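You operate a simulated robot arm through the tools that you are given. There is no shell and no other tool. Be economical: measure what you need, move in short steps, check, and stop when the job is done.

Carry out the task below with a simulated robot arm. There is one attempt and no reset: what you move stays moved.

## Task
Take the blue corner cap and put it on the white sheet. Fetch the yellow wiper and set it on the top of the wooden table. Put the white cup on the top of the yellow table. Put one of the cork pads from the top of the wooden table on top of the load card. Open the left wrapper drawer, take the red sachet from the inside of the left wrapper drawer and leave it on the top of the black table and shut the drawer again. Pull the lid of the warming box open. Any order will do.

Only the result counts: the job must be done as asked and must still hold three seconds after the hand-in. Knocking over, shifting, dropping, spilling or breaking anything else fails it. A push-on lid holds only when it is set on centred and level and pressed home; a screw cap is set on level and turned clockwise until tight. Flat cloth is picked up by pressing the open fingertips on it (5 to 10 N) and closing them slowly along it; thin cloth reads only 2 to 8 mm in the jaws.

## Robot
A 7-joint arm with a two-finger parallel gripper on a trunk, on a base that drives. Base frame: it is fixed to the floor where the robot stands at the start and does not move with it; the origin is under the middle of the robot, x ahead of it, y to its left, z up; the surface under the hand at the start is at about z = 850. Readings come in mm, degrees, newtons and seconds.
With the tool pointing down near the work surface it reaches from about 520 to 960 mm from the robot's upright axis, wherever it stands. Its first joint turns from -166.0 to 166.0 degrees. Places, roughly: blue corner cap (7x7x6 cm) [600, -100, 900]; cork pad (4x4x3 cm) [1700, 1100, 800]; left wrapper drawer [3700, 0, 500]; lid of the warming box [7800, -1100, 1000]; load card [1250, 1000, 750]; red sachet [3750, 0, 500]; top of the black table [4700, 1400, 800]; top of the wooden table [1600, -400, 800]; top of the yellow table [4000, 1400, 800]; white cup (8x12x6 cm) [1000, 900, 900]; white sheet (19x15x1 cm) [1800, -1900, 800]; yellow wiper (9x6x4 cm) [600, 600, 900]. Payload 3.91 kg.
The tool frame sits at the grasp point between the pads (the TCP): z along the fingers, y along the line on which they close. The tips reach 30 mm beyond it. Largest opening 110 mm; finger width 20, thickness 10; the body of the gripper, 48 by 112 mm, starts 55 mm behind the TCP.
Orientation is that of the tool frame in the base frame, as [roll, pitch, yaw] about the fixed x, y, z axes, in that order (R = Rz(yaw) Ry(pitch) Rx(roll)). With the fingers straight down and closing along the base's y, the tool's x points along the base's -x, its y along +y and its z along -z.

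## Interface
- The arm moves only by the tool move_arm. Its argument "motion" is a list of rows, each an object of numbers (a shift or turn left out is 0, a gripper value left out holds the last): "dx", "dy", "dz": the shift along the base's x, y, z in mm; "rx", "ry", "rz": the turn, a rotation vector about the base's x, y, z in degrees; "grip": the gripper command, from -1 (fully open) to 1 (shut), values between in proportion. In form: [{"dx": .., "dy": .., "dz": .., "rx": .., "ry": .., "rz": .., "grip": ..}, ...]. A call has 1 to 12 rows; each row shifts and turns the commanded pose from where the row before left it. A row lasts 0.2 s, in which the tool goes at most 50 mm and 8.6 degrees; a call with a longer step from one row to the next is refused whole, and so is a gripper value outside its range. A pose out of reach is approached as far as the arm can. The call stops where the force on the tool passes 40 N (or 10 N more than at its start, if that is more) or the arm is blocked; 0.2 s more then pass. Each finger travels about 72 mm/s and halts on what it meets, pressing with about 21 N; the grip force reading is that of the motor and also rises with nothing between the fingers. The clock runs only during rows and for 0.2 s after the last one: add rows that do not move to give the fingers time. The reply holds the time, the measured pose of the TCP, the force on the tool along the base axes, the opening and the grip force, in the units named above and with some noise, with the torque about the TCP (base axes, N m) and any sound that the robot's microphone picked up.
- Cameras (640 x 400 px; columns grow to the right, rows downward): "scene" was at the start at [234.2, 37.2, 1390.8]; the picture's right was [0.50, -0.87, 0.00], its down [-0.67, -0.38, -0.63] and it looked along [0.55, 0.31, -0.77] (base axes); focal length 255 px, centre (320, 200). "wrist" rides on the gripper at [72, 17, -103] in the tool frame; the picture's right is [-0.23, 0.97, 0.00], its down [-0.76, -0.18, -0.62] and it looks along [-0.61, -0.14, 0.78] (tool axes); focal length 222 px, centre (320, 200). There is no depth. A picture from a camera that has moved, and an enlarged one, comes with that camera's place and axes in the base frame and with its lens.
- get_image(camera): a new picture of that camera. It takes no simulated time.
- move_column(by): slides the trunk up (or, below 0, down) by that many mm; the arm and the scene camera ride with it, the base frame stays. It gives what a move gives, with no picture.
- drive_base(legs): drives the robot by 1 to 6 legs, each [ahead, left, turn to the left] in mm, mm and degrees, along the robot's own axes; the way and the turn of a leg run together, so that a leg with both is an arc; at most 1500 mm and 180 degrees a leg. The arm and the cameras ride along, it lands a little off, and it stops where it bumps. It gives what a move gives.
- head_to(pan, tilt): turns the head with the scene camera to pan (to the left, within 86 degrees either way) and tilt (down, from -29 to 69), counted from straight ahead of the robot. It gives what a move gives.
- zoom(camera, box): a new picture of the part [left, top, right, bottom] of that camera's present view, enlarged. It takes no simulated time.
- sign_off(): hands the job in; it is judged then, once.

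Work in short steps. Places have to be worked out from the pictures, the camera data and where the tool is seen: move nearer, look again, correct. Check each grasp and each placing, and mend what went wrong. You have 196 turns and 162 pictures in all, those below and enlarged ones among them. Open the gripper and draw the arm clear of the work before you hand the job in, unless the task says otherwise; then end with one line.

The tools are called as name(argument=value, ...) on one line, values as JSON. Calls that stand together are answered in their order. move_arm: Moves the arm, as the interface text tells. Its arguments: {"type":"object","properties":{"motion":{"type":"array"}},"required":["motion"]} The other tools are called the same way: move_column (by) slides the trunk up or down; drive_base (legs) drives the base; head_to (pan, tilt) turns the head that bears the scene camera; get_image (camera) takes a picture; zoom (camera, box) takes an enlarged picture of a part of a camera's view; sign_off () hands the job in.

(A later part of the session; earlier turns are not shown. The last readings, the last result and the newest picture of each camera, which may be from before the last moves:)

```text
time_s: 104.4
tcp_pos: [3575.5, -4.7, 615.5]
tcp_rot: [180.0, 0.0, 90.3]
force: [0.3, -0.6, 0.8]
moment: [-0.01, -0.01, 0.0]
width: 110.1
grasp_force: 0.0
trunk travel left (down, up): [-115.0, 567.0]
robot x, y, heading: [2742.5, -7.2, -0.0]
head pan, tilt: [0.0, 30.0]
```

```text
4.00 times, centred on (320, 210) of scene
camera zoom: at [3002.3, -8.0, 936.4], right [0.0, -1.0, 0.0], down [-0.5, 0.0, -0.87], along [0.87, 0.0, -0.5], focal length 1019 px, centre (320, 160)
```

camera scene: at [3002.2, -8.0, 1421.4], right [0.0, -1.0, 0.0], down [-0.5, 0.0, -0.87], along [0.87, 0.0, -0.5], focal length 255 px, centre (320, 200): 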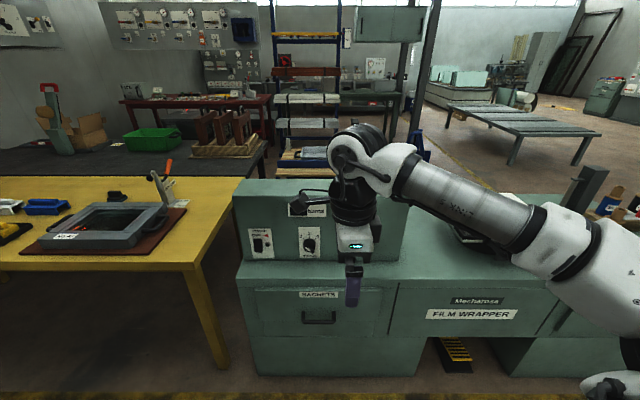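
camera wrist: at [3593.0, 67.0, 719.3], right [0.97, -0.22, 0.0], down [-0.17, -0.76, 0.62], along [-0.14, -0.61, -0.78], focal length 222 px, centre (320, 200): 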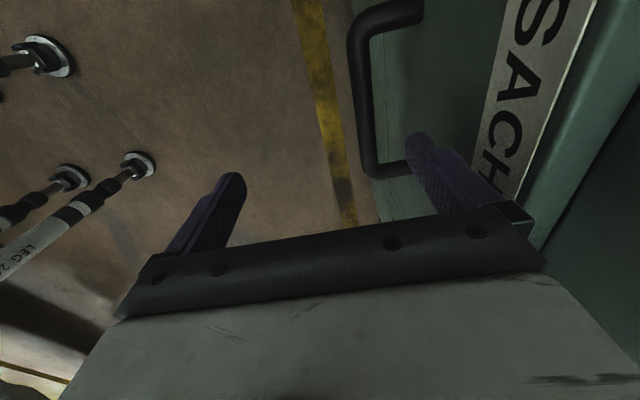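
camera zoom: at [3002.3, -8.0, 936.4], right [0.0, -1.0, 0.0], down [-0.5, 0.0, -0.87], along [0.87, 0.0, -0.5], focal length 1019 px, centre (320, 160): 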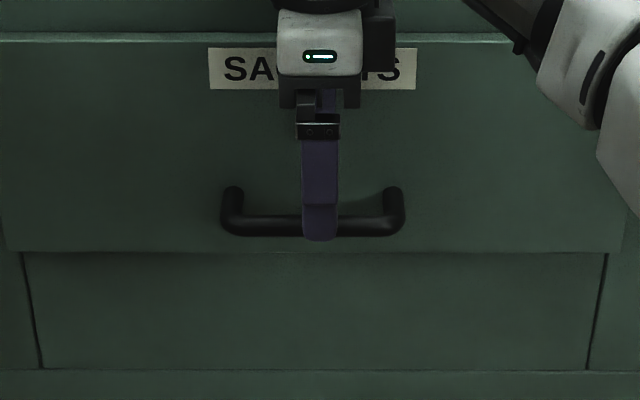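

The finger is lined up just behind the bar. I nudge +4 mm and lower it into the gap.

move_arm(motion=[{"dx": 4, "dz": -20}, {"dz": -20}, {"dz": -15}, {"dz": -13}, {}])

get_image(camera="wrist")

```text
time_s: 105.6
tcp_pos: [3581.2, -3.1, 548.6]
tcp_rot: [-180.0, 0.0, 90.2]
force: [0.4, -0.6, 0.2]
moment: [0.0, 0.02, -0.01]
width: 109.9
grasp_force: 0.0
trunk travel left (down, up): [-115.0, 567.0]
robot x, y, heading: [2747.7, -10.8, 0.1]
head pan, tilt: [0.0, 30.0]
```

```text
122 pictures are left
camera wrist: at [3597.4, 67.7, 651.0], right [0.97, -0.22, 0.0], down [-0.18, -0.76, 0.62], along [-0.14, -0.61, -0.78], focal length 222 px, centre (320, 200)
```

wrist: 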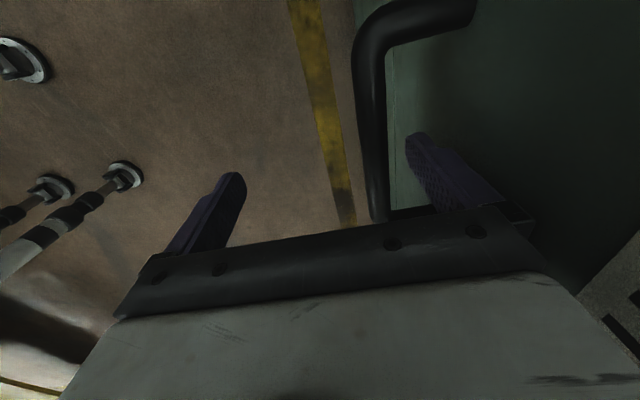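

The bar lies between the fingers. I pull toward -x.

move_arm(motion=[{"dx": -15}, {"dx": -15}, {"dx": -20}, {"dx": -20}, {"dx": -20}, {"dx": -20}, {}])

get_image(camera="scene")

```text
time_s: 107.2
tcp_pos: [3469.1, -4.5, 547.9]
tcp_rot: [-180.0, 0.0, 90.3]
force: [-0.7, -0.1, 0.1]
moment: [0.01, -0.03, -0.02]
width: 110.2
grasp_force: 0.0
trunk travel left (down, up): [-115.0, 567.0]
robot x, y, heading: [2740.7, -10.5, 0.2]
head pan, tilt: [0.0, 30.0]
```

```text
121 pictures are left
camera scene: at [3002.3, -8.0, 936.4], right [0.0, -1.0, 0.0], down [-0.5, 0.0, -0.87], along [0.87, 0.0, -0.5], focal length 255 px, centre (320, 200)
```

scene: 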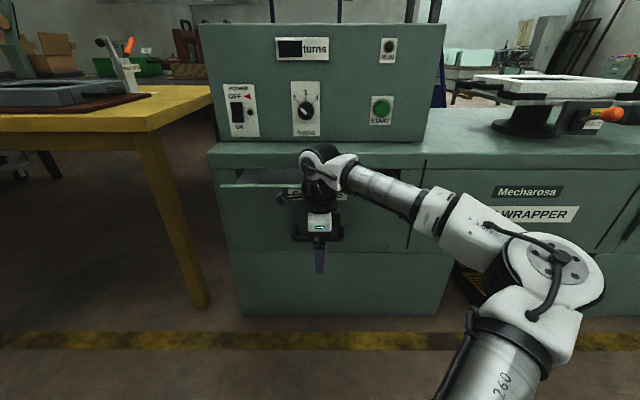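

The drawer is coming out. I pull further.

move_arm(motion=[{"dx": -20}, {"dx": -20}, {"dx": -20}, {"dx": -20}, {"dx": -20}, {"dx": -20}, {"dx": -20}, {"dx": -20}, {}])

get_image(camera="scene")

```text
time_s: 109.2
tcp_pos: [3309.2, -4.2, 546.9]
tcp_rot: [179.9, 0.0, 90.2]
force: [-0.7, -0.3, 0.2]
moment: [-0.01, 0.0, 0.0]
width: 110.1
grasp_force: 0.1
trunk travel left (down, up): [-115.0, 567.0]
robot x, y, heading: [2743.6, -6.0, 0.1]
head pan, tilt: [0.0, 30.0]
```

```text
120 pictures are left
camera scene: at [3002.3, -8.0, 936.3], right [0.0, -1.0, 0.0], down [-0.5, 0.0, -0.87], along [0.87, 0.0, -0.5], focal length 255 px, centre (320, 200)
```

scene: 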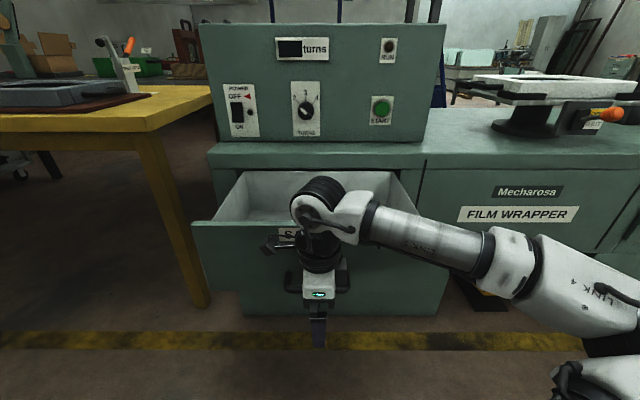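

The drawer is open about 270 mm. I lift the finger straight out and raise the trunk to look inside.

move_arm(motion=[{"dx": 4, "dz": 20}, {"dz": 30}, {"dz": 30}, {}])

move_column(by=300)

head_to(pan=0, tilt=45)

get_image(camera="scene")

```text
time_s: 110.2
tcp_pos: [3311.8, -4.5, 628.3]
tcp_rot: [180.0, 0.1, 90.2]
force: [-0.3, -0.1, -1.2]
moment: [0.01, 0.02, 0.0]
width: 110.2
grasp_force: 0.1
trunk travel left (down, up): [-115.0, 567.0]
robot x, y, heading: [2746.1, -8.3, 0.2]
head pan, tilt: [0.0, 30.0]
```

```text
time_s: 113.2
tcp_pos: [3312.4, -3.9, 928.8]
tcp_rot: [-180.0, 0.0, 90.2]
force: [0.4, -0.2, -0.1]
moment: [0.0, -0.02, -0.01]
width: 109.9
grasp_force: 0.1
trunk travel left (down, up): [-415.0, 267.0]
robot x, y, heading: [2743.7, -9.3, 0.2]
head pan, tilt: [0.0, 30.0]
```

```text
time_s: 114.0
tcp_pos: [3313.2, -3.9, 928.6]
tcp_rot: [180.0, 0.0, 90.2]
force: [0.6, 0.3, -0.3]
moment: [0.0, -0.02, -0.02]
width: 110.0
grasp_force: 0.0
trunk travel left (down, up): [-415.0, 267.0]
robot x, y, heading: [2745.7, -8.9, 0.2]
head pan, tilt: [0.0, 45.0]
```

```text
119 pictures are left
camera scene: at [2993.2, -8.1, 1213.8], right [0.0, -1.0, 0.0], down [-0.71, 0.0, -0.71], along [0.71, 0.0, -0.71], focal length 255 px, centre (320, 200)
```

scene: 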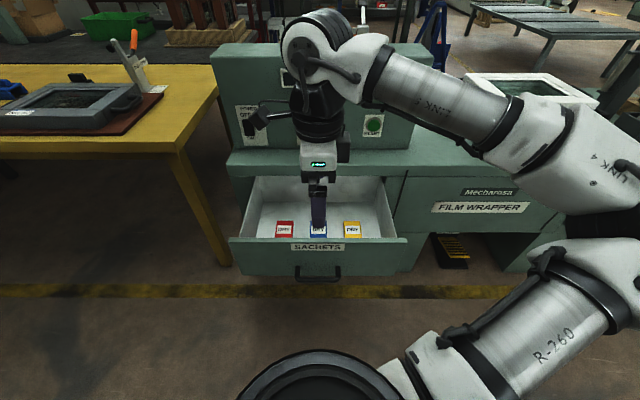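

Three sachets: red is at the left. I zoom.

zoom(camera="scene", box=[240, 180, 400, 280])

get_image(camera="wrist")

```text
4.00 times, centred on (320, 230) of scene
camera zoom: at [2993.2, -8.1, 1213.8], right [0.0, -1.0, 0.0], down [-0.71, 0.0, -0.71], along [0.71, 0.0, -0.71], focal length 1019 px, centre (320, 80)
```

zoom: 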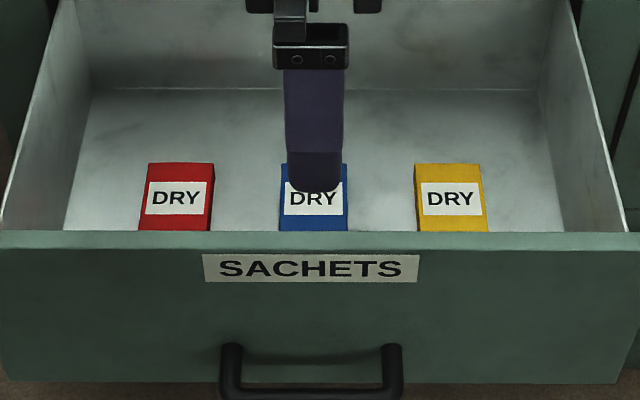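

```text
117 pictures are left
camera wrist: at [3330.2, 68.1, 1031.1], right [0.97, -0.22, 0.0], down [-0.17, -0.76, 0.62], along [-0.14, -0.61, -0.78], focal length 222 px, centre (320, 200)
```

wrist: 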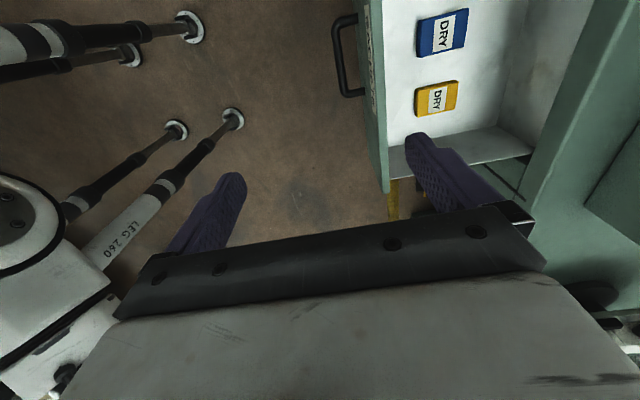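

The red sachet is about 60 mm (y) × 90 mm (x), centred near (3565, 120), top z≈482. I rotate the tool to close along y and move above it.

move_arm(motion=[{"dx": 22, "dy": 11.3, "rz": 8.2}, {"dx": 22, "dy": 11.3, "rz": 8.2}, {"dx": 22, "dy": 11.3, "rz": 8.2}, {"dx": 22, "dy": 11.3, "rz": 8.2}, {"dx": 22, "dy": 11.3, "rz": 8.2}, {"dx": 22, "dy": 11.3, "rz": 8.2}, {"dx": 22, "dy": 11.3, "rz": 8.2}, {"dx": 22, "dy": 11.3, "rz": 8.2}, {"dx": 22, "dy": 11.3, "rz": 8.2}, {"dx": 22, "dy": 11.3, "rz": 8.2}, {"dx": 22, "dy": 11.3, "rz": 8}, {}])

move_column(by=-250)

get_image(camera="wrist")

get_image(camera="scene")

```text
time_s: 116.6
tcp_pos: [3553.3, 118.9, 929.0]
tcp_rot: [-179.9, 0.0, -179.8]
force: [-0.5, -0.2, -0.9]
moment: [0.01, -0.01, -0.01]
width: 110.2
grasp_force: 0.0
trunk travel left (down, up): [-415.0, 267.0]
robot x, y, heading: [2740.1, -8.7, 0.2]
head pan, tilt: [0.0, 45.0]
```

```text
time_s: 119.2
tcp_pos: [3554.1, 120.6, 679.5]
tcp_rot: [180.0, 0.0, -179.8]
force: [0.1, -1.0, -0.3]
moment: [0.0, 0.0, -0.01]
width: 110.0
grasp_force: 0.2
trunk travel left (down, up): [-165.0, 517.0]
robot x, y, heading: [2741.1, -9.0, 0.3]
head pan, tilt: [0.0, 45.0]
```

```text
116 pictures are left
camera wrist: at [3481.9, 135.8, 782.9], right [0.22, 0.97, 0.0], down [0.76, -0.17, 0.62], along [0.61, -0.14, -0.78], focal length 222 px, centre (320, 200)
```

wrist: 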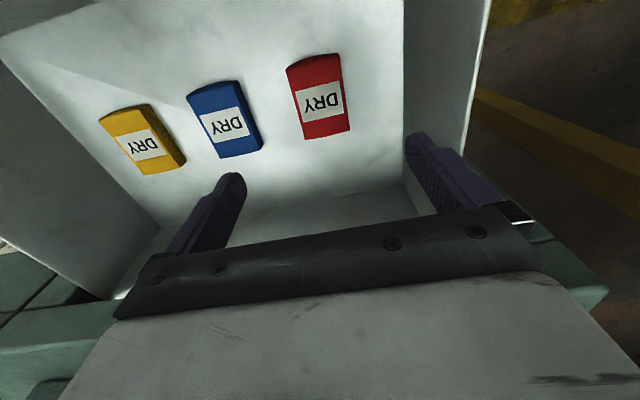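

```text
115 pictures are left
camera scene: at [2993.1, -8.1, 963.8], right [0.0, -1.0, 0.0], down [-0.71, 0.0, -0.71], along [0.71, 0.0, -0.71], focal length 255 px, centre (320, 200)
```

scene: 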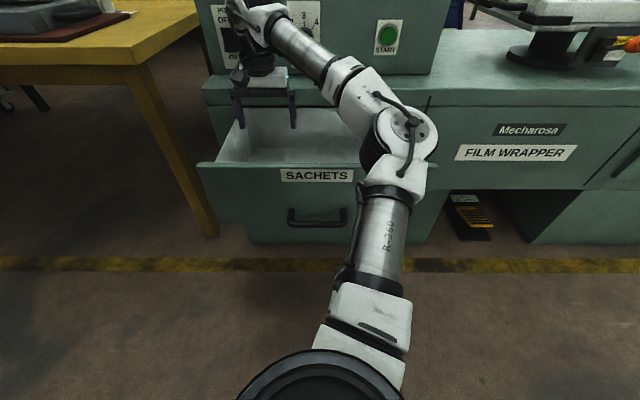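

The red sachet's centre is (3559, 118), aligned with x. I lower the trunk so the tips come close, then check.

move_column(by=-150)

get_image(camera="wrist")

```text
time_s: 121.1
tcp_pos: [3550.7, 123.6, 591.8]
tcp_rot: [-179.8, 0.9, -179.5]
force: [-0.6, 0.7, 0.1]
moment: [-0.01, 0.01, 0.01]
width: 110.0
grasp_force: 0.0
trunk travel left (down, up): [-66.0, 617.0]
robot x, y, heading: [2742.5, -8.7, 0.3]
head pan, tilt: [0.0, 45.0]
stopped: the arm was blocked; the commanded pose is now the measured one
```

```text
114 pictures are left
camera wrist: at [3477.1, 140.1, 693.8], right [0.22, 0.98, 0.0], down [0.75, -0.17, 0.63], along [0.62, -0.14, -0.77], focal length 222 px, centre (320, 200)
```

wrist: 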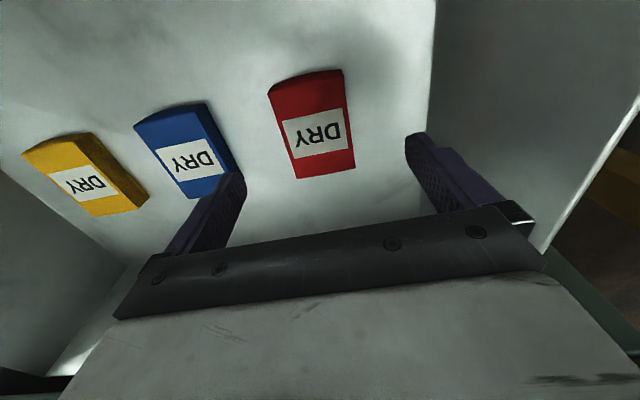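

The arm was blocked by something at z≈592. I look with the scene camera.

get_image(camera="scene")

```text
113 pictures are left
camera scene: at [2988.4, -7.0, 868.5], right [0.0, -1.0, 0.0], down [-0.7, 0.0, -0.71], along [0.71, 0.0, -0.7], focal length 255 px, centre (320, 200)
```

scene: 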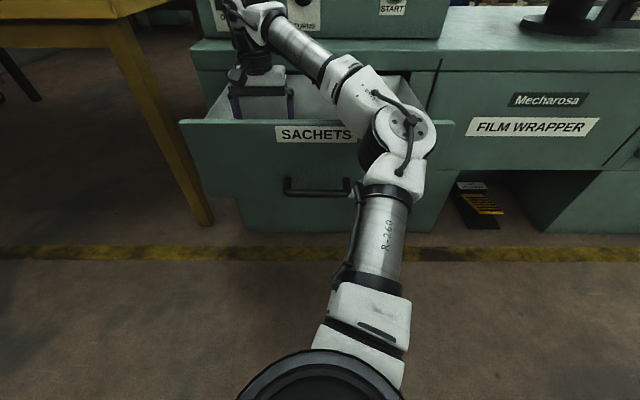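

The elbow came down on the drawer front. I raise the trunk and then reach down with the arm instead, so the elbow stays higher.

move_column(by=300)

move_arm(motion=[{"dz": -40, "rz": -0.5}, {"dz": -40, "dx": 2, "dy": -2}, {"dz": -40}, {"dz": -40}, {"dz": -30}, {}])

get_image(camera="scene")

```text
time_s: 124.1
tcp_pos: [3553.8, 124.7, 883.9]
tcp_rot: [-179.8, 0.5, -179.3]
force: [0.4, -0.6, 0.2]
moment: [-0.03, 0.01, 0.03]
width: 110.3
grasp_force: 0.1
trunk travel left (down, up): [-366.0, 317.0]
robot x, y, heading: [2745.2, -8.5, 0.1]
head pan, tilt: [0.0, 45.0]
```

```text
time_s: 125.5
tcp_pos: [3553.6, 122.1, 693.3]
tcp_rot: [-179.7, 0.3, -179.7]
force: [0.0, -0.8, 0.6]
moment: [0.02, 0.01, 0.01]
width: 109.7
grasp_force: 0.1
trunk travel left (down, up): [-366.0, 317.0]
robot x, y, heading: [2741.8, -8.7, -0.1]
head pan, tilt: [0.0, 45.0]
```

```text
112 pictures are left
camera scene: at [2993.2, -8.1, 1164.4], right [0.0, -1.0, 0.0], down [-0.71, 0.0, -0.71], along [0.71, 0.0, -0.71], focal length 255 px, centre (320, 200)
```

scene: 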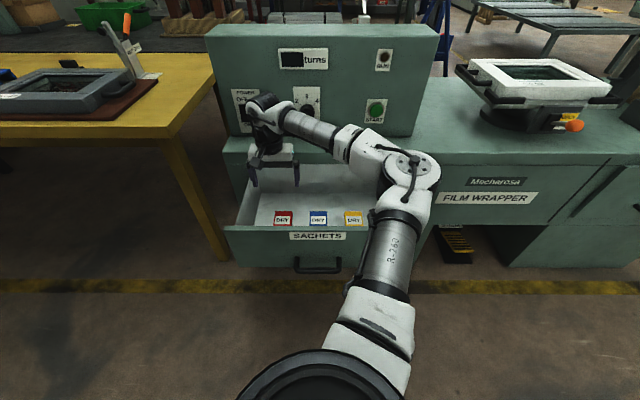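

There's clearance now. I go on lowering toward the sachet.

move_arm(motion=[{"dz": -35, "dx": 4, "dy": -3}, {"dz": -35}, {"dz": -35}, {"dz": -35}, {"dz": -30}, {}])

get_image(camera="wrist")

get_image(camera="scene")

```text
time_s: 126.9
tcp_pos: [3558.2, 119.4, 523.6]
tcp_rot: [-179.8, 0.3, -179.8]
force: [-0.4, 0.7, 0.5]
moment: [0.01, -0.01, 0.0]
width: 109.9
grasp_force: 0.0
trunk travel left (down, up): [-366.0, 317.0]
robot x, y, heading: [2745.7, -12.0, 0.1]
head pan, tilt: [0.0, 45.0]
```

```text
111 pictures are left
camera wrist: at [3485.2, 135.6, 625.8], right [0.22, 0.97, 0.0], down [0.76, -0.17, 0.63], along [0.61, -0.14, -0.78], focal length 222 px, centre (320, 200)
```

wrist: 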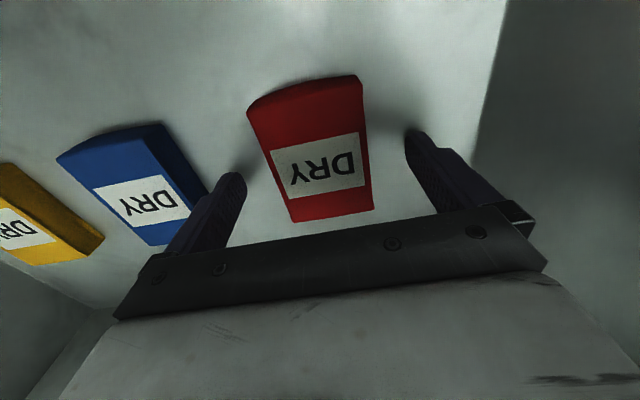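

```text
110 pictures are left
camera scene: at [2993.2, -8.1, 1164.4], right [0.0, -1.0, 0.0], down [-0.71, 0.0, -0.71], along [0.71, 0.0, -0.71], focal length 255 px, centre (320, 200)
```

scene: 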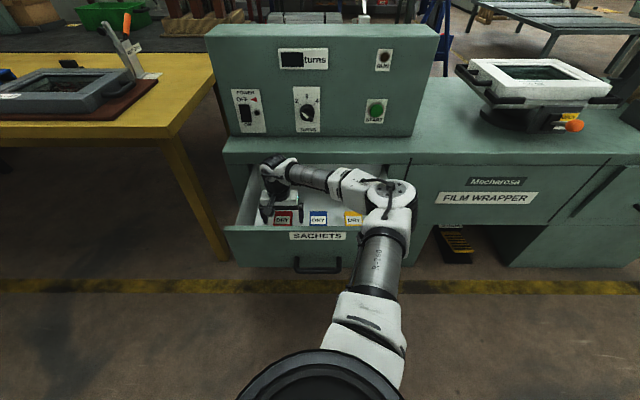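

The red sachet is between the fingers. I lower 20 mm gently, then close.

move_arm(motion=[{"dz": -7, "dy": -3, "dx": -3}, {"dz": -7}, {"dz": -6}, {}])

get_image(camera="wrist")

```text
time_s: 127.6
tcp_pos: [3560.2, 117.6, 519.9]
tcp_rot: [-180.0, 1.2, -179.7]
force: [1.3, -0.3, 19.7]
moment: [-0.72, 0.13, 0.22]
width: 110.1
grasp_force: 0.1
trunk travel left (down, up): [-366.0, 317.0]
robot x, y, heading: [2742.4, -7.3, 0.2]
head pan, tilt: [0.0, 45.0]
stopped in row 3: the force on the tool passed its limit at 46 N (the readings are from after the stop); the commanded pose is now the measured one
```

```text
109 pictures are left
camera wrist: at [3486.1, 133.6, 621.3], right [0.22, 0.97, 0.01], down [0.75, -0.17, 0.64], along [0.62, -0.14, -0.77], focal length 222 px, centre (320, 200)
```

wrist: 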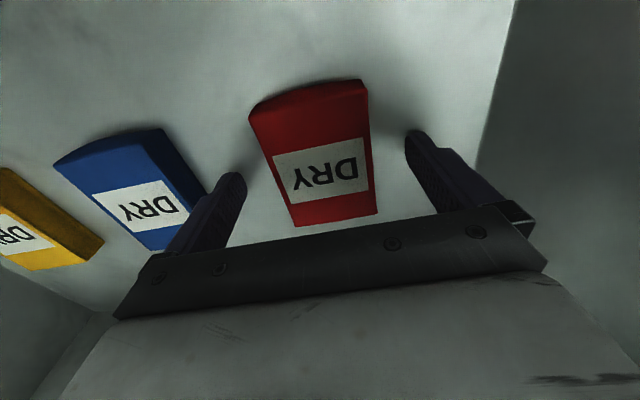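

The tips touch the drawer floor (z≈490). I rise 4 mm and close on the sachet.

move_arm(motion=[{"dz": 4}, {}, {"grip": 0.2}, {"grip": 1}, {"grip": 1}, {"grip": 1}, {"grip": 1}, {"grip": 1}])

get_image(camera="wrist")

```text
time_s: 129.4
tcp_pos: [3558.8, 117.2, 520.7]
tcp_rot: [-180.0, 0.9, -179.8]
force: [-1.1, 0.2, 6.5]
moment: [0.02, 0.03, -0.06]
width: 59.1
grasp_force: 21.0
trunk travel left (down, up): [-366.0, 317.0]
robot x, y, heading: [2743.8, -3.6, 0.0]
head pan, tilt: [0.0, 45.0]
```

```text
108 pictures are left
camera wrist: at [3485.2, 133.6, 621.7], right [0.22, 0.97, 0.0], down [0.75, -0.17, 0.64], along [0.62, -0.14, -0.77], focal length 222 px, centre (320, 200)
```

wrist: 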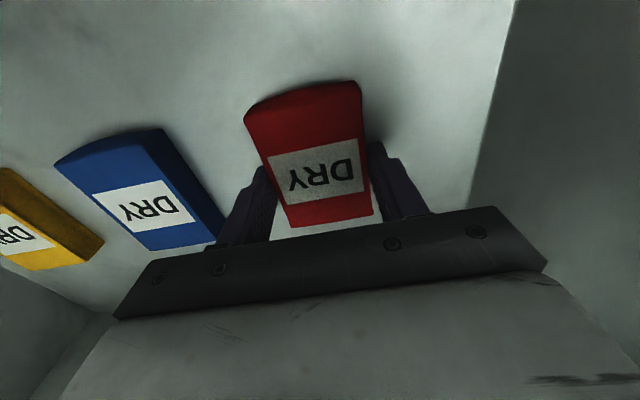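

Held at 59 mm. I lift it straight up and check.

move_arm(motion=[{"dz": 15}, {"dz": 30}, {"dz": 40}, {"dz": 40}, {"dz": 40}, {"dz": 40}, {"dz": 40}, {"dz": 40}, {}])

get_image(camera="wrist")

head_to(pan=35, tilt=20)

get_image(camera="scene")

```text
time_s: 131.4
tcp_pos: [3559.3, 115.9, 805.7]
tcp_rot: [179.9, 0.7, -179.7]
force: [0.0, -0.2, -0.1]
moment: [-0.01, -0.02, 0.01]
width: 59.2
grasp_force: 20.8
trunk travel left (down, up): [-366.0, 317.0]
robot x, y, heading: [2742.5, -8.1, 0.2]
head pan, tilt: [0.0, 45.0]
```

```text
107 pictures are left
camera wrist: at [3486.3, 132.4, 907.1], right [0.22, 0.97, 0.0], down [0.75, -0.17, 0.63], along [0.62, -0.14, -0.77], focal length 222 px, centre (320, 200)
```

wrist: 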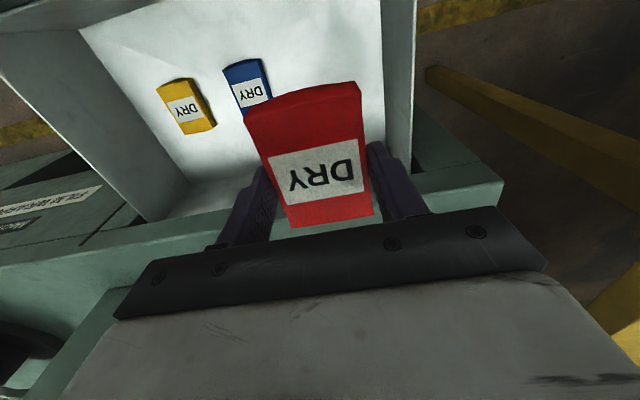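

```text
time_s: 132.4
tcp_pos: [3559.9, 115.2, 805.5]
tcp_rot: [180.0, 0.9, -179.7]
force: [-0.5, 0.5, -1.3]
moment: [-0.06, -0.02, 0.0]
width: 59.0
grasp_force: 20.8
trunk travel left (down, up): [-366.0, 317.0]
robot x, y, heading: [2744.2, -9.2, -0.1]
head pan, tilt: [35.0, 20.0]
```

```text
106 pictures are left
camera scene: at [2988.0, 45.3, 1203.0], right [0.58, -0.82, 0.0], down [-0.28, -0.2, -0.94], along [0.77, 0.54, -0.34], focal length 255 px, centre (320, 200)
```

scene: 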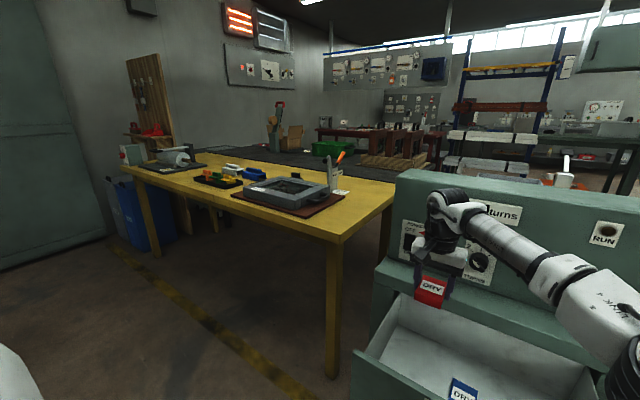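

The sachet is secure. Before leaving I'll shut the drawer with the gripper body: turn 90° so the body sticks out in x, stand in front of the panel beside the handle (y≈150) and push.

move_arm(motion=[{"dx": -24.5, "dy": 3, "rz": -8.2}, {"dx": -24.5, "dy": 3, "rz": -8.2}, {"dx": -24.5, "dy": 3, "rz": -8.2}, {"dx": -24.5, "dy": 3, "rz": -8.2}, {"dx": -24.5, "dy": 3, "rz": -8.2}, {"dx": -24.5, "dy": 3, "rz": -8.2}, {"dx": -24.5, "dy": 3, "rz": -8.2}, {"dx": -24.5, "dy": 3, "rz": -8.2}, {"dx": -24.5, "dy": 3, "rz": -8.2}, {"dx": -24.5, "dy": 3, "rz": -8.2}, {"dx": -24.5, "dy": 3, "rz": -8}, {}])

head_to(pan=10, tilt=45)

get_image(camera="scene")

get_image(camera="wrist")

```text
time_s: 135.0
tcp_pos: [3289.3, 150.6, 804.4]
tcp_rot: [-180.0, 0.7, 90.2]
force: [0.5, 0.2, -0.9]
moment: [0.01, -0.01, 0.02]
width: 59.3
grasp_force: 20.9
trunk travel left (down, up): [-366.0, 317.0]
robot x, y, heading: [2746.1, -7.6, 0.1]
head pan, tilt: [35.0, 20.0]
```

```text
time_s: 135.9
tcp_pos: [3289.1, 150.2, 805.4]
tcp_rot: [-180.0, 0.9, 90.1]
force: [0.5, 0.3, -0.5]
moment: [-0.02, -0.01, -0.04]
width: 59.4
grasp_force: 21.2
trunk travel left (down, up): [-366.0, 317.0]
robot x, y, heading: [2742.6, -10.4, 0.2]
head pan, tilt: [10.0, 45.0]
```

```text
105 pictures are left
camera scene: at [2991.9, 6.2, 1164.5], right [0.18, -0.98, 0.0], down [-0.7, -0.13, -0.71], along [0.7, 0.13, -0.71], focal length 255 px, centre (320, 200)
```

scene: 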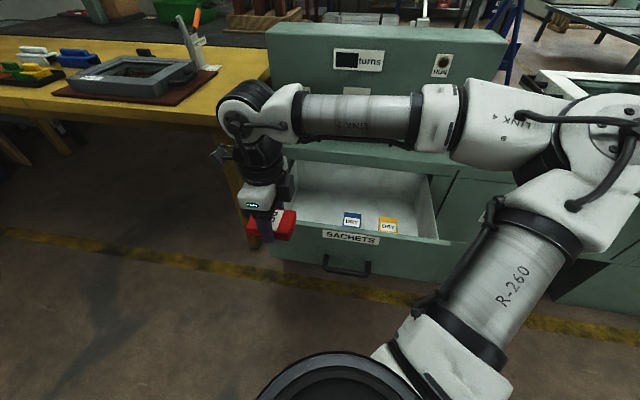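

```text
104 pictures are left
camera wrist: at [3305.9, 223.9, 907.0], right [0.97, -0.22, 0.0], down [-0.17, -0.75, 0.63], along [-0.14, -0.62, -0.77], focal length 222 px, centre (320, 200)
```

wrist: 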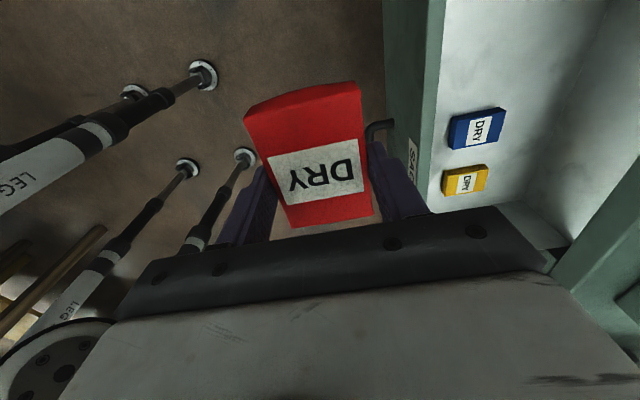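

The hand is in front of the panel, left of the handle. I lower to z≈570.

move_arm(motion=[{"dx": -8, "dz": -40}, {"dz": -40}, {"dz": -40}, {"dz": -40}, {"dz": -40}, {"dz": -35}, {}])

get_image(camera="scene")

get_image(camera="wrist")

```text
time_s: 137.5
tcp_pos: [3281.8, 149.4, 571.8]
tcp_rot: [180.0, 0.7, 90.3]
force: [-0.5, -0.4, 0.0]
moment: [0.01, 0.01, 0.02]
width: 59.2
grasp_force: 21.2
trunk travel left (down, up): [-366.0, 317.0]
robot x, y, heading: [2745.2, -10.8, 0.0]
head pan, tilt: [10.0, 45.0]
```

```text
103 pictures are left
camera scene: at [2992.0, 6.1, 1164.4], right [0.18, -0.98, 0.0], down [-0.7, -0.13, -0.71], along [0.7, 0.13, -0.71], focal length 255 px, centre (320, 200)
```

scene: 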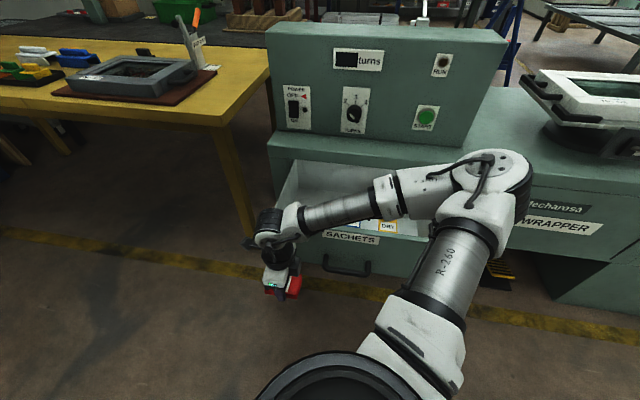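

```text
102 pictures are left
camera wrist: at [3298.7, 222.5, 672.5], right [0.97, -0.22, 0.0], down [-0.17, -0.75, 0.63], along [-0.14, -0.62, -0.77], focal length 222 px, centre (320, 200)
```

wrist: 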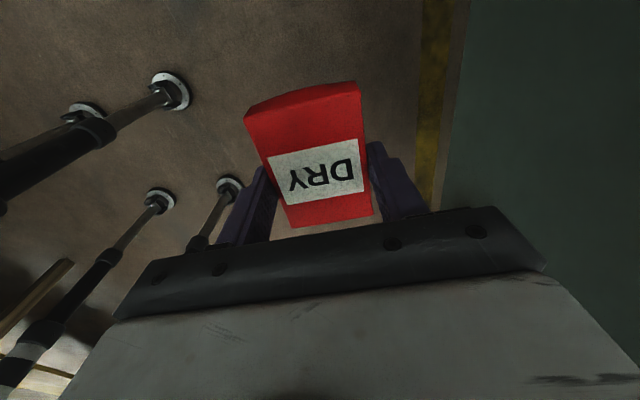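

I push the panel shut in +x.

move_arm(motion=[{"dx": 25}, {"dx": 20}, {"dx": 20}, {"dx": 25}, {"dx": 25}, {"dx": 25}, {"dx": 25}, {"dx": 25}, {"dx": 25}, {"dx": 25}, {"dx": 25}, {}])

get_image(camera="scene")

```text
time_s: 140.1
tcp_pos: [3546.1, 150.3, 568.4]
tcp_rot: [-179.9, 0.9, 90.2]
force: [-0.1, -0.6, -0.4]
moment: [0.04, 0.0, -0.02]
width: 59.3
grasp_force: 20.9
trunk travel left (down, up): [-366.0, 317.0]
robot x, y, heading: [2745.6, -8.2, 0.2]
head pan, tilt: [10.0, 45.0]
```

```text
101 pictures are left
camera scene: at [2992.0, 6.1, 1164.4], right [0.18, -0.98, 0.0], down [-0.7, -0.13, -0.71], along [0.7, 0.13, -0.71], focal length 255 px, centre (320, 200)
```

scene: 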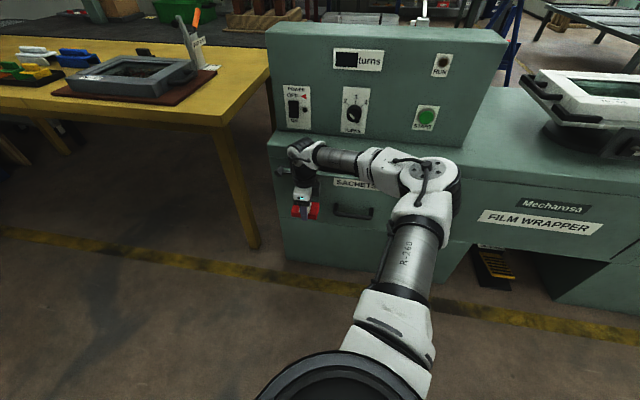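

Nearly shut. I push on until it is blocked.

move_arm(motion=[{"dx": 15}, {"dx": 12}, {"dx": 10}, {"dx": 8}, {"dx": 6}, {"dx": 6}, {"dx": 6}, {}])

get_image(camera="scene")

```text
time_s: 141.6
tcp_pos: [3599.8, 151.4, 569.2]
tcp_rot: [-179.3, 1.0, 90.2]
force: [-13.1, -2.1, 5.1]
moment: [-0.04, -1.44, -0.4]
width: 59.1
grasp_force: 21.5
trunk travel left (down, up): [-366.0, 317.0]
robot x, y, heading: [2742.2, -11.2, 0.2]
head pan, tilt: [10.0, 45.0]
stopped in row 7: the force on the tool passed its limit at 50 N (the readings are from after the stop); the commanded pose is now the measured one
```

```text
100 pictures are left
camera scene: at [2990.1, 5.8, 1164.8], right [0.18, -0.98, 0.0], down [-0.7, -0.13, -0.71], along [0.7, 0.13, -0.71], focal length 255 px, centre (320, 200)
```

scene: 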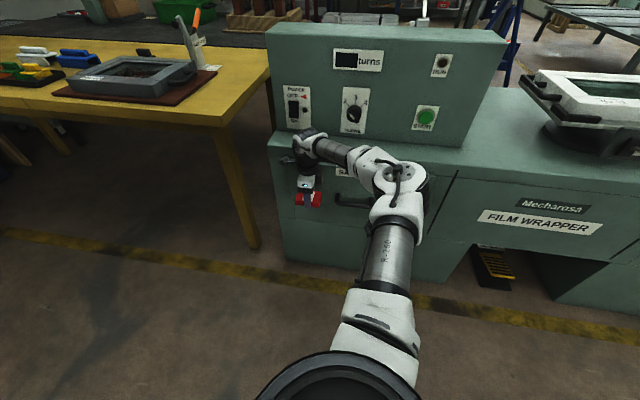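

Fully shut by the force stop and position. I back off, raise, and check the drawer and surroundings.

move_arm(motion=[{"dx": -25}, {"dx": -40}, {"dx": -40}, {"dx": -40}, {"dx": -40}, {"dx": -30, "dz": 30}, {"dx": -20, "dz": 40, "ry": -0.8}, {"dz": 45}, {"dz": 45}, {"dz": 45}, {"dz": 45}, {}])

move_column(by=300)

head_to(pan=0, tilt=30)

get_image(camera="scene")

```text
time_s: 144.2
tcp_pos: [3366.7, 152.6, 819.6]
tcp_rot: [179.9, 1.0, 90.3]
force: [0.5, 0.2, -1.6]
moment: [-0.06, -0.01, 0.01]
width: 59.2
grasp_force: 21.0
trunk travel left (down, up): [-366.0, 317.0]
robot x, y, heading: [2743.3, -8.3, 0.2]
head pan, tilt: [10.0, 45.0]
```

```text
time_s: 147.2
tcp_pos: [3367.7, 151.3, 1118.3]
tcp_rot: [179.9, 1.0, 90.3]
force: [0.7, -0.7, 0.0]
moment: [-0.02, -0.02, 0.01]
width: 59.0
grasp_force: 20.9
trunk travel left (down, up): [-666.0, 17.0]
robot x, y, heading: [2741.4, -7.6, 0.4]
head pan, tilt: [10.0, 45.0]
```

```text
time_s: 148.0
tcp_pos: [3367.5, 153.0, 1118.2]
tcp_rot: [180.0, 1.0, 90.3]
force: [0.3, 0.4, 0.1]
moment: [-0.01, 0.01, -0.03]
width: 59.2
grasp_force: 20.8
trunk travel left (down, up): [-666.0, 17.0]
robot x, y, heading: [2744.3, -10.8, 0.1]
head pan, tilt: [0.0, 30.0]
```

```text
99 pictures are left
camera scene: at [3001.8, -8.1, 1486.9], right [0.0, -1.0, 0.0], down [-0.5, 0.0, -0.87], along [0.87, 0.0, -0.5], focal length 255 px, centre (320, 200)
```

scene: 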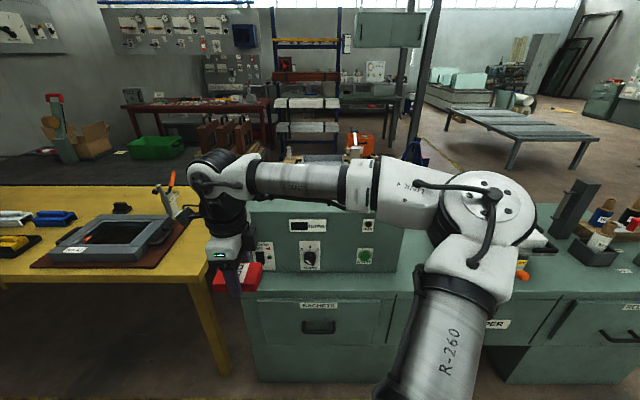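

The drawer is shut. The black table lies behind the yellow one, so I'll go round the right end of the cabinet: slide right, then forward, and look.

drive_base(legs=[[0, -1200, 0], [0, -1000, 0], [0, 0, 0.1]])

head_to(pan=20, tilt=15)

get_image(camera="scene")

```text
time_s: 165.6
tcp_pos: [3337.5, -2067.9, 1118.9]
tcp_rot: [180.0, 1.1, 89.6]
force: [-0.1, 0.4, -0.4]
moment: [-0.02, 0.0, -0.01]
width: 59.1
grasp_force: 21.2
trunk travel left (down, up): [-666.0, 17.0]
robot x, y, heading: [2715.0, -2220.3, -0.6]
head pan, tilt: [0.0, 30.0]
```

```text
time_s: 166.5
tcp_pos: [3339.0, -2066.8, 1118.9]
tcp_rot: [179.9, 1.1, 89.7]
force: [1.4, -0.3, -0.3]
moment: [-0.01, 0.02, 0.03]
width: 59.5
grasp_force: 22.0
trunk travel left (down, up): [-666.0, 17.0]
robot x, y, heading: [2712.3, -2219.5, -0.3]
head pan, tilt: [20.0, 15.0]
```

```text
98 pictures are left
camera scene: at [2968.2, -2192.0, 1511.1], right [0.33, -0.94, 0.0], down [-0.24, -0.09, -0.97], along [0.91, 0.32, -0.26], focal length 255 px, centre (320, 200)
```

scene: 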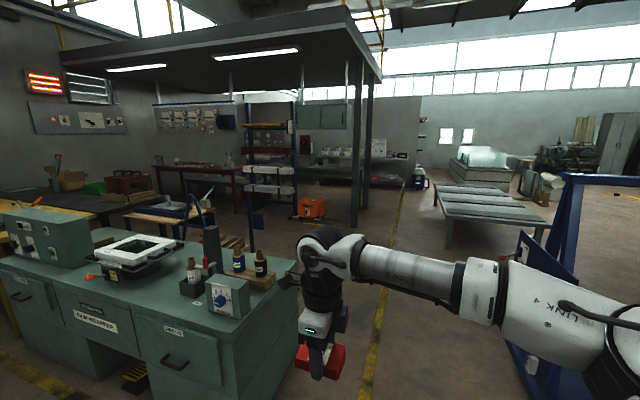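

The aisle is free. I drive forward past the cabinet's end and look left behind it.

drive_base(legs=[[1100, 0, 0], [1100, 0, 0]])

head_to(pan=80, tilt=25)

get_image(camera="scene")

```text
time_s: 177.3
tcp_pos: [5522.2, -2059.1, 1119.4]
tcp_rot: [180.0, 1.1, 90.9]
force: [0.3, 0.4, -1.8]
moment: [0.02, 0.01, 0.01]
width: 59.0
grasp_force: 20.7
trunk travel left (down, up): [-666.0, 17.0]
robot x, y, heading: [4900.4, -2232.1, 1.0]
head pan, tilt: [20.0, 15.0]
```

```text
time_s: 178.6
tcp_pos: [5521.9, -2058.8, 1119.3]
tcp_rot: [180.0, 0.9, 90.9]
force: [-0.1, 0.9, 0.5]
moment: [-0.01, 0.0, 0.01]
width: 59.4
grasp_force: 21.2
trunk travel left (down, up): [-666.0, 17.0]
robot x, y, heading: [4897.9, -2230.5, 0.9]
head pan, tilt: [80.0, 25.0]
```

```text
97 pictures are left
camera scene: at [5082.5, -2134.8, 1495.0], right [0.99, -0.16, 0.0], down [-0.07, -0.42, -0.91], along [0.14, 0.9, -0.42], focal length 255 px, centre (320, 200)
```

scene: 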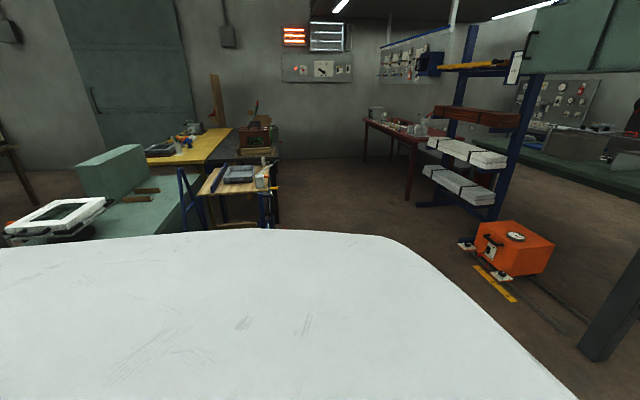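

There's open floor between the cart (x<4960) and the shelf (x>6850). I drive to about (5750, 1000) and turn to face the black table's rear side.

drive_base(legs=[[850, 0, -0.9], [0, 1400, 0], [0, 1400, 0], [0, 0, 90]])

head_to(pan=50, tilt=30)

get_image(camera="scene")

```text
time_s: 208.6
tcp_pos: [5546.3, 1249.7, 1119.7]
tcp_rot: [179.8, 1.1, -179.1]
force: [0.0, -0.4, 0.7]
moment: [-0.04, 0.02, 0.01]
width: 59.2
grasp_force: 21.1
trunk travel left (down, up): [-666.0, 17.0]
robot x, y, heading: [5717.6, 626.9, 90.9]
head pan, tilt: [80.0, 25.0]
```

```text
time_s: 209.6
tcp_pos: [5544.7, 1248.7, 1119.4]
tcp_rot: [179.8, 1.0, -179.1]
force: [0.3, -1.6, -0.8]
moment: [0.0, 0.0, 0.0]
width: 59.0
grasp_force: 21.7
trunk travel left (down, up): [-666.0, 17.0]
robot x, y, heading: [5716.5, 624.9, 91.0]
head pan, tilt: [50.0, 30.0]
```

```text
96 pictures are left
camera scene: at [5641.1, 853.9, 1487.0], right [0.63, 0.78, 0.0], down [0.39, -0.31, -0.87], along [-0.67, 0.54, -0.5], focal length 255 px, centre (320, 200)
```

scene: 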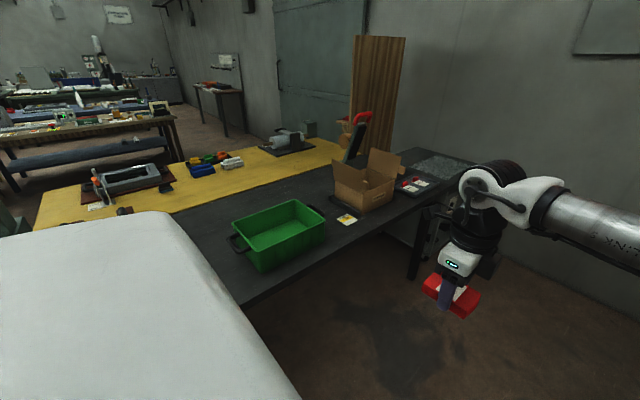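

I turn to face -x and slide to y≈930.

drive_base(legs=[[0, 0, 89], [0, -320, 0]])

head_to(pan=0, tilt=40)

get_image(camera="scene")

```text
time_s: 216.5
tcp_pos: [5091.4, 782.6, 1119.7]
tcp_rot: [179.8, 1.0, -89.9]
force: [-0.5, -0.1, -1.0]
moment: [-0.04, 0.02, 0.05]
width: 59.1
grasp_force: 20.9
trunk travel left (down, up): [-666.0, 17.0]
robot x, y, heading: [5713.6, 948.7, -179.7]
head pan, tilt: [50.0, 30.0]
```

```text
time_s: 217.7
tcp_pos: [5092.0, 782.1, 1118.9]
tcp_rot: [179.9, 1.0, -89.6]
force: [-0.4, 0.0, -0.5]
moment: [0.01, -0.02, 0.03]
width: 59.2
grasp_force: 21.0
trunk travel left (down, up): [-666.0, 17.0]
robot x, y, heading: [5712.6, 946.6, -179.9]
head pan, tilt: [0.0, 40.0]
```

```text
95 pictures are left
camera scene: at [5458.4, 942.7, 1471.7], right [-0.01, 1.0, 0.0], down [0.64, 0.0, -0.77], along [-0.77, 0.0, -0.64], focal length 255 px, centre (320, 200)
```

scene: 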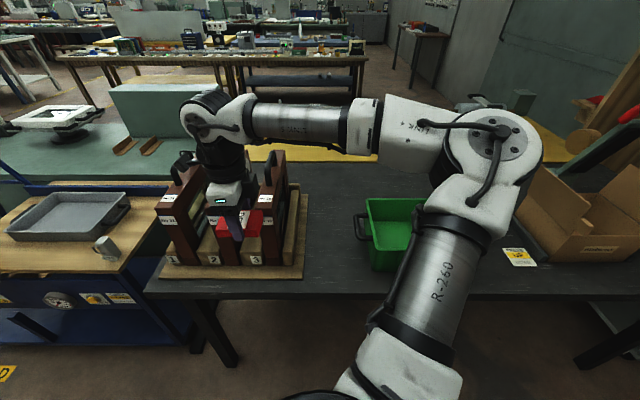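

There's a free spot on the black table at about (4870, 985) between the rack and the green crate. I turn the tool 90° while moving sideways first, clear of the rack.

move_arm(motion=[{"dy": 18.5, "rz": 8.2}, {"dy": 18.5, "rz": 8.2}, {"dy": 18.5, "rz": 8.2}, {"dy": 18.5, "rz": 8.2}, {"dy": 18.5, "rz": 8.2}, {"dy": 18.5, "rz": 8.2}, {"dy": 18.5, "rz": 8.2}, {"dy": 18.5, "rz": 8.2}, {"dy": 18.5, "rz": 8.2}, {"dy": 18.5, "rz": 8.2}, {"dy": 18, "rz": 8}, {}])

move_arm(motion=[{"dx": -40}, {"dx": -40}, {"dx": -40}, {"dx": -40}, {"dx": -40, "dz": -20}, {"dx": -12, "dz": -40}, {"dz": -40}, {}])

get_image(camera="scene")

get_image(camera="wrist")

```text
time_s: 220.3
tcp_pos: [5090.3, 986.4, 1118.9]
tcp_rot: [-180.0, 0.9, 0.3]
force: [-0.2, 0.8, -0.2]
moment: [0.01, -0.01, -0.01]
width: 59.2
grasp_force: 21.1
trunk travel left (down, up): [-666.0, 17.0]
robot x, y, heading: [5713.1, 947.6, -179.9]
head pan, tilt: [0.0, 40.0]
```

```text
time_s: 222.1
tcp_pos: [4881.9, 986.7, 1017.9]
tcp_rot: [179.9, 0.9, 0.2]
force: [1.0, 1.4, -1.7]
moment: [0.01, -0.04, 0.01]
width: 58.8
grasp_force: 21.0
trunk travel left (down, up): [-666.0, 17.0]
robot x, y, heading: [5714.4, 941.9, -179.7]
head pan, tilt: [0.0, 40.0]
```

```text
94 pictures are left
camera scene: at [5458.7, 942.7, 1471.7], right [0.0, 1.0, 0.0], down [0.64, 0.0, -0.77], along [-0.77, 0.0, -0.64], focal length 255 px, centre (320, 200)
```

scene: 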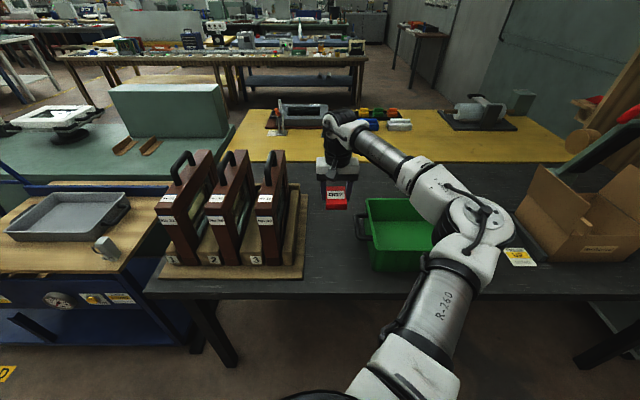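

```text
93 pictures are left
camera wrist: at [4956.2, 970.0, 1119.8], right [-0.22, -0.97, 0.01], down [-0.75, 0.18, 0.64], along [-0.62, 0.14, -0.77], focal length 222 px, centre (320, 200)
```

wrist: 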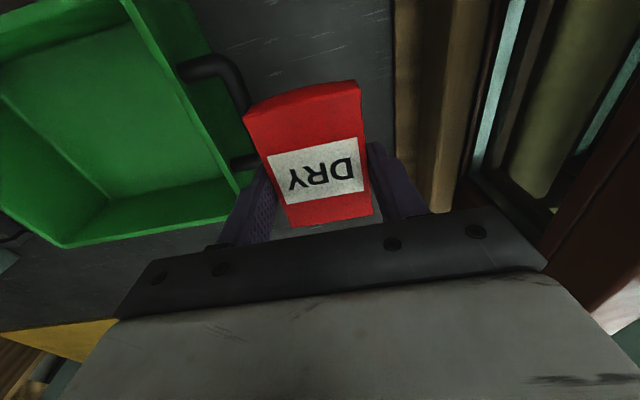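

The clear strip spans y≈895–1060 at this x; I shift to y≈978 and lower to z≈850.

move_arm(motion=[{"dy": -8, "dz": -40}, {"dz": -40}, {"dz": -40}, {"dz": -25}, {"dz": -20}, {}])

get_image(camera="wrist")

zoom(camera="scene", box=[260, 150, 420, 250])

```text
time_s: 223.5
tcp_pos: [4881.2, 978.2, 853.3]
tcp_rot: [179.9, 1.1, 0.2]
force: [1.0, 1.4, -1.2]
moment: [0.02, -0.05, -0.01]
width: 59.3
grasp_force: 21.3
trunk travel left (down, up): [-666.0, 17.0]
robot x, y, heading: [5713.9, 945.1, -180.0]
head pan, tilt: [0.0, 40.0]
```

```text
92 pictures are left
camera wrist: at [4955.8, 961.6, 954.4], right [-0.22, -0.97, 0.01], down [-0.75, 0.18, 0.64], along [-0.62, 0.14, -0.77], focal length 222 px, centre (320, 200)
```

wrist: 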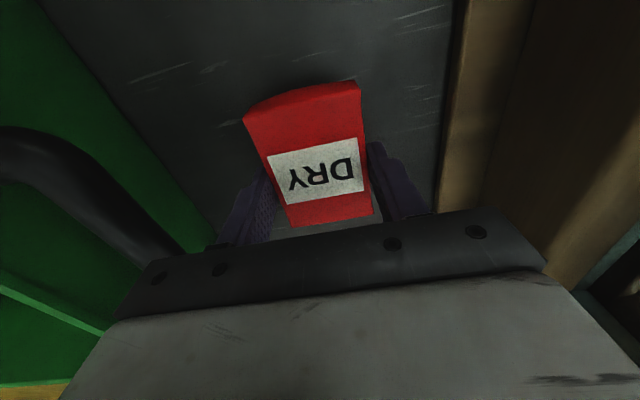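

```text
4.00 times, centred on (340, 200) of scene
camera zoom: at [5458.6, 942.8, 1471.7], right [0.0, 1.0, 0.0], down [0.64, 0.0, -0.77], along [-0.77, 0.0, -0.64], focal length 1019 px, centre (240, 200)
```

zoom: 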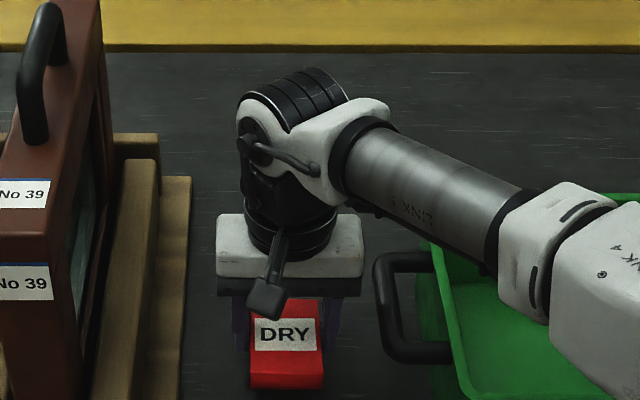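

Clear on both sides. I lower in small steps until contact.

move_arm(motion=[{"dz": -6}, {"dz": -6}, {"dz": -5}, {"dz": -4}, {}])

```text
time_s: 224.7
tcp_pos: [4880.1, 977.8, 832.6]
tcp_rot: [179.9, 1.0, 0.1]
force: [0.4, -0.2, -0.2]
moment: [0.0, 0.0, -0.01]
width: 59.3
grasp_force: 21.0
trunk travel left (down, up): [-666.0, 17.0]
robot x, y, heading: [5715.3, 942.6, -179.9]
head pan, tilt: [0.0, 40.0]
```

No contact yet; I continue in small steps.

move_arm(motion=[{"dz": -4}, {"dz": -4}, {"dz": -4}, {}])

```text
time_s: 225.5
tcp_pos: [4879.8, 978.5, 829.8]
tcp_rot: [179.8, 1.5, 0.2]
force: [6.9, -1.0, 23.0]
moment: [0.65, -0.66, -0.35]
width: 59.0
grasp_force: 21.0
trunk travel left (down, up): [-666.0, 17.0]
robot x, y, heading: [5716.2, 944.1, -179.7]
head pan, tilt: [0.0, 40.0]
stopped in row 4: the force on the tool passed its limit at 44 N (the readings are from after the stop); the commanded pose is now the measured one
```

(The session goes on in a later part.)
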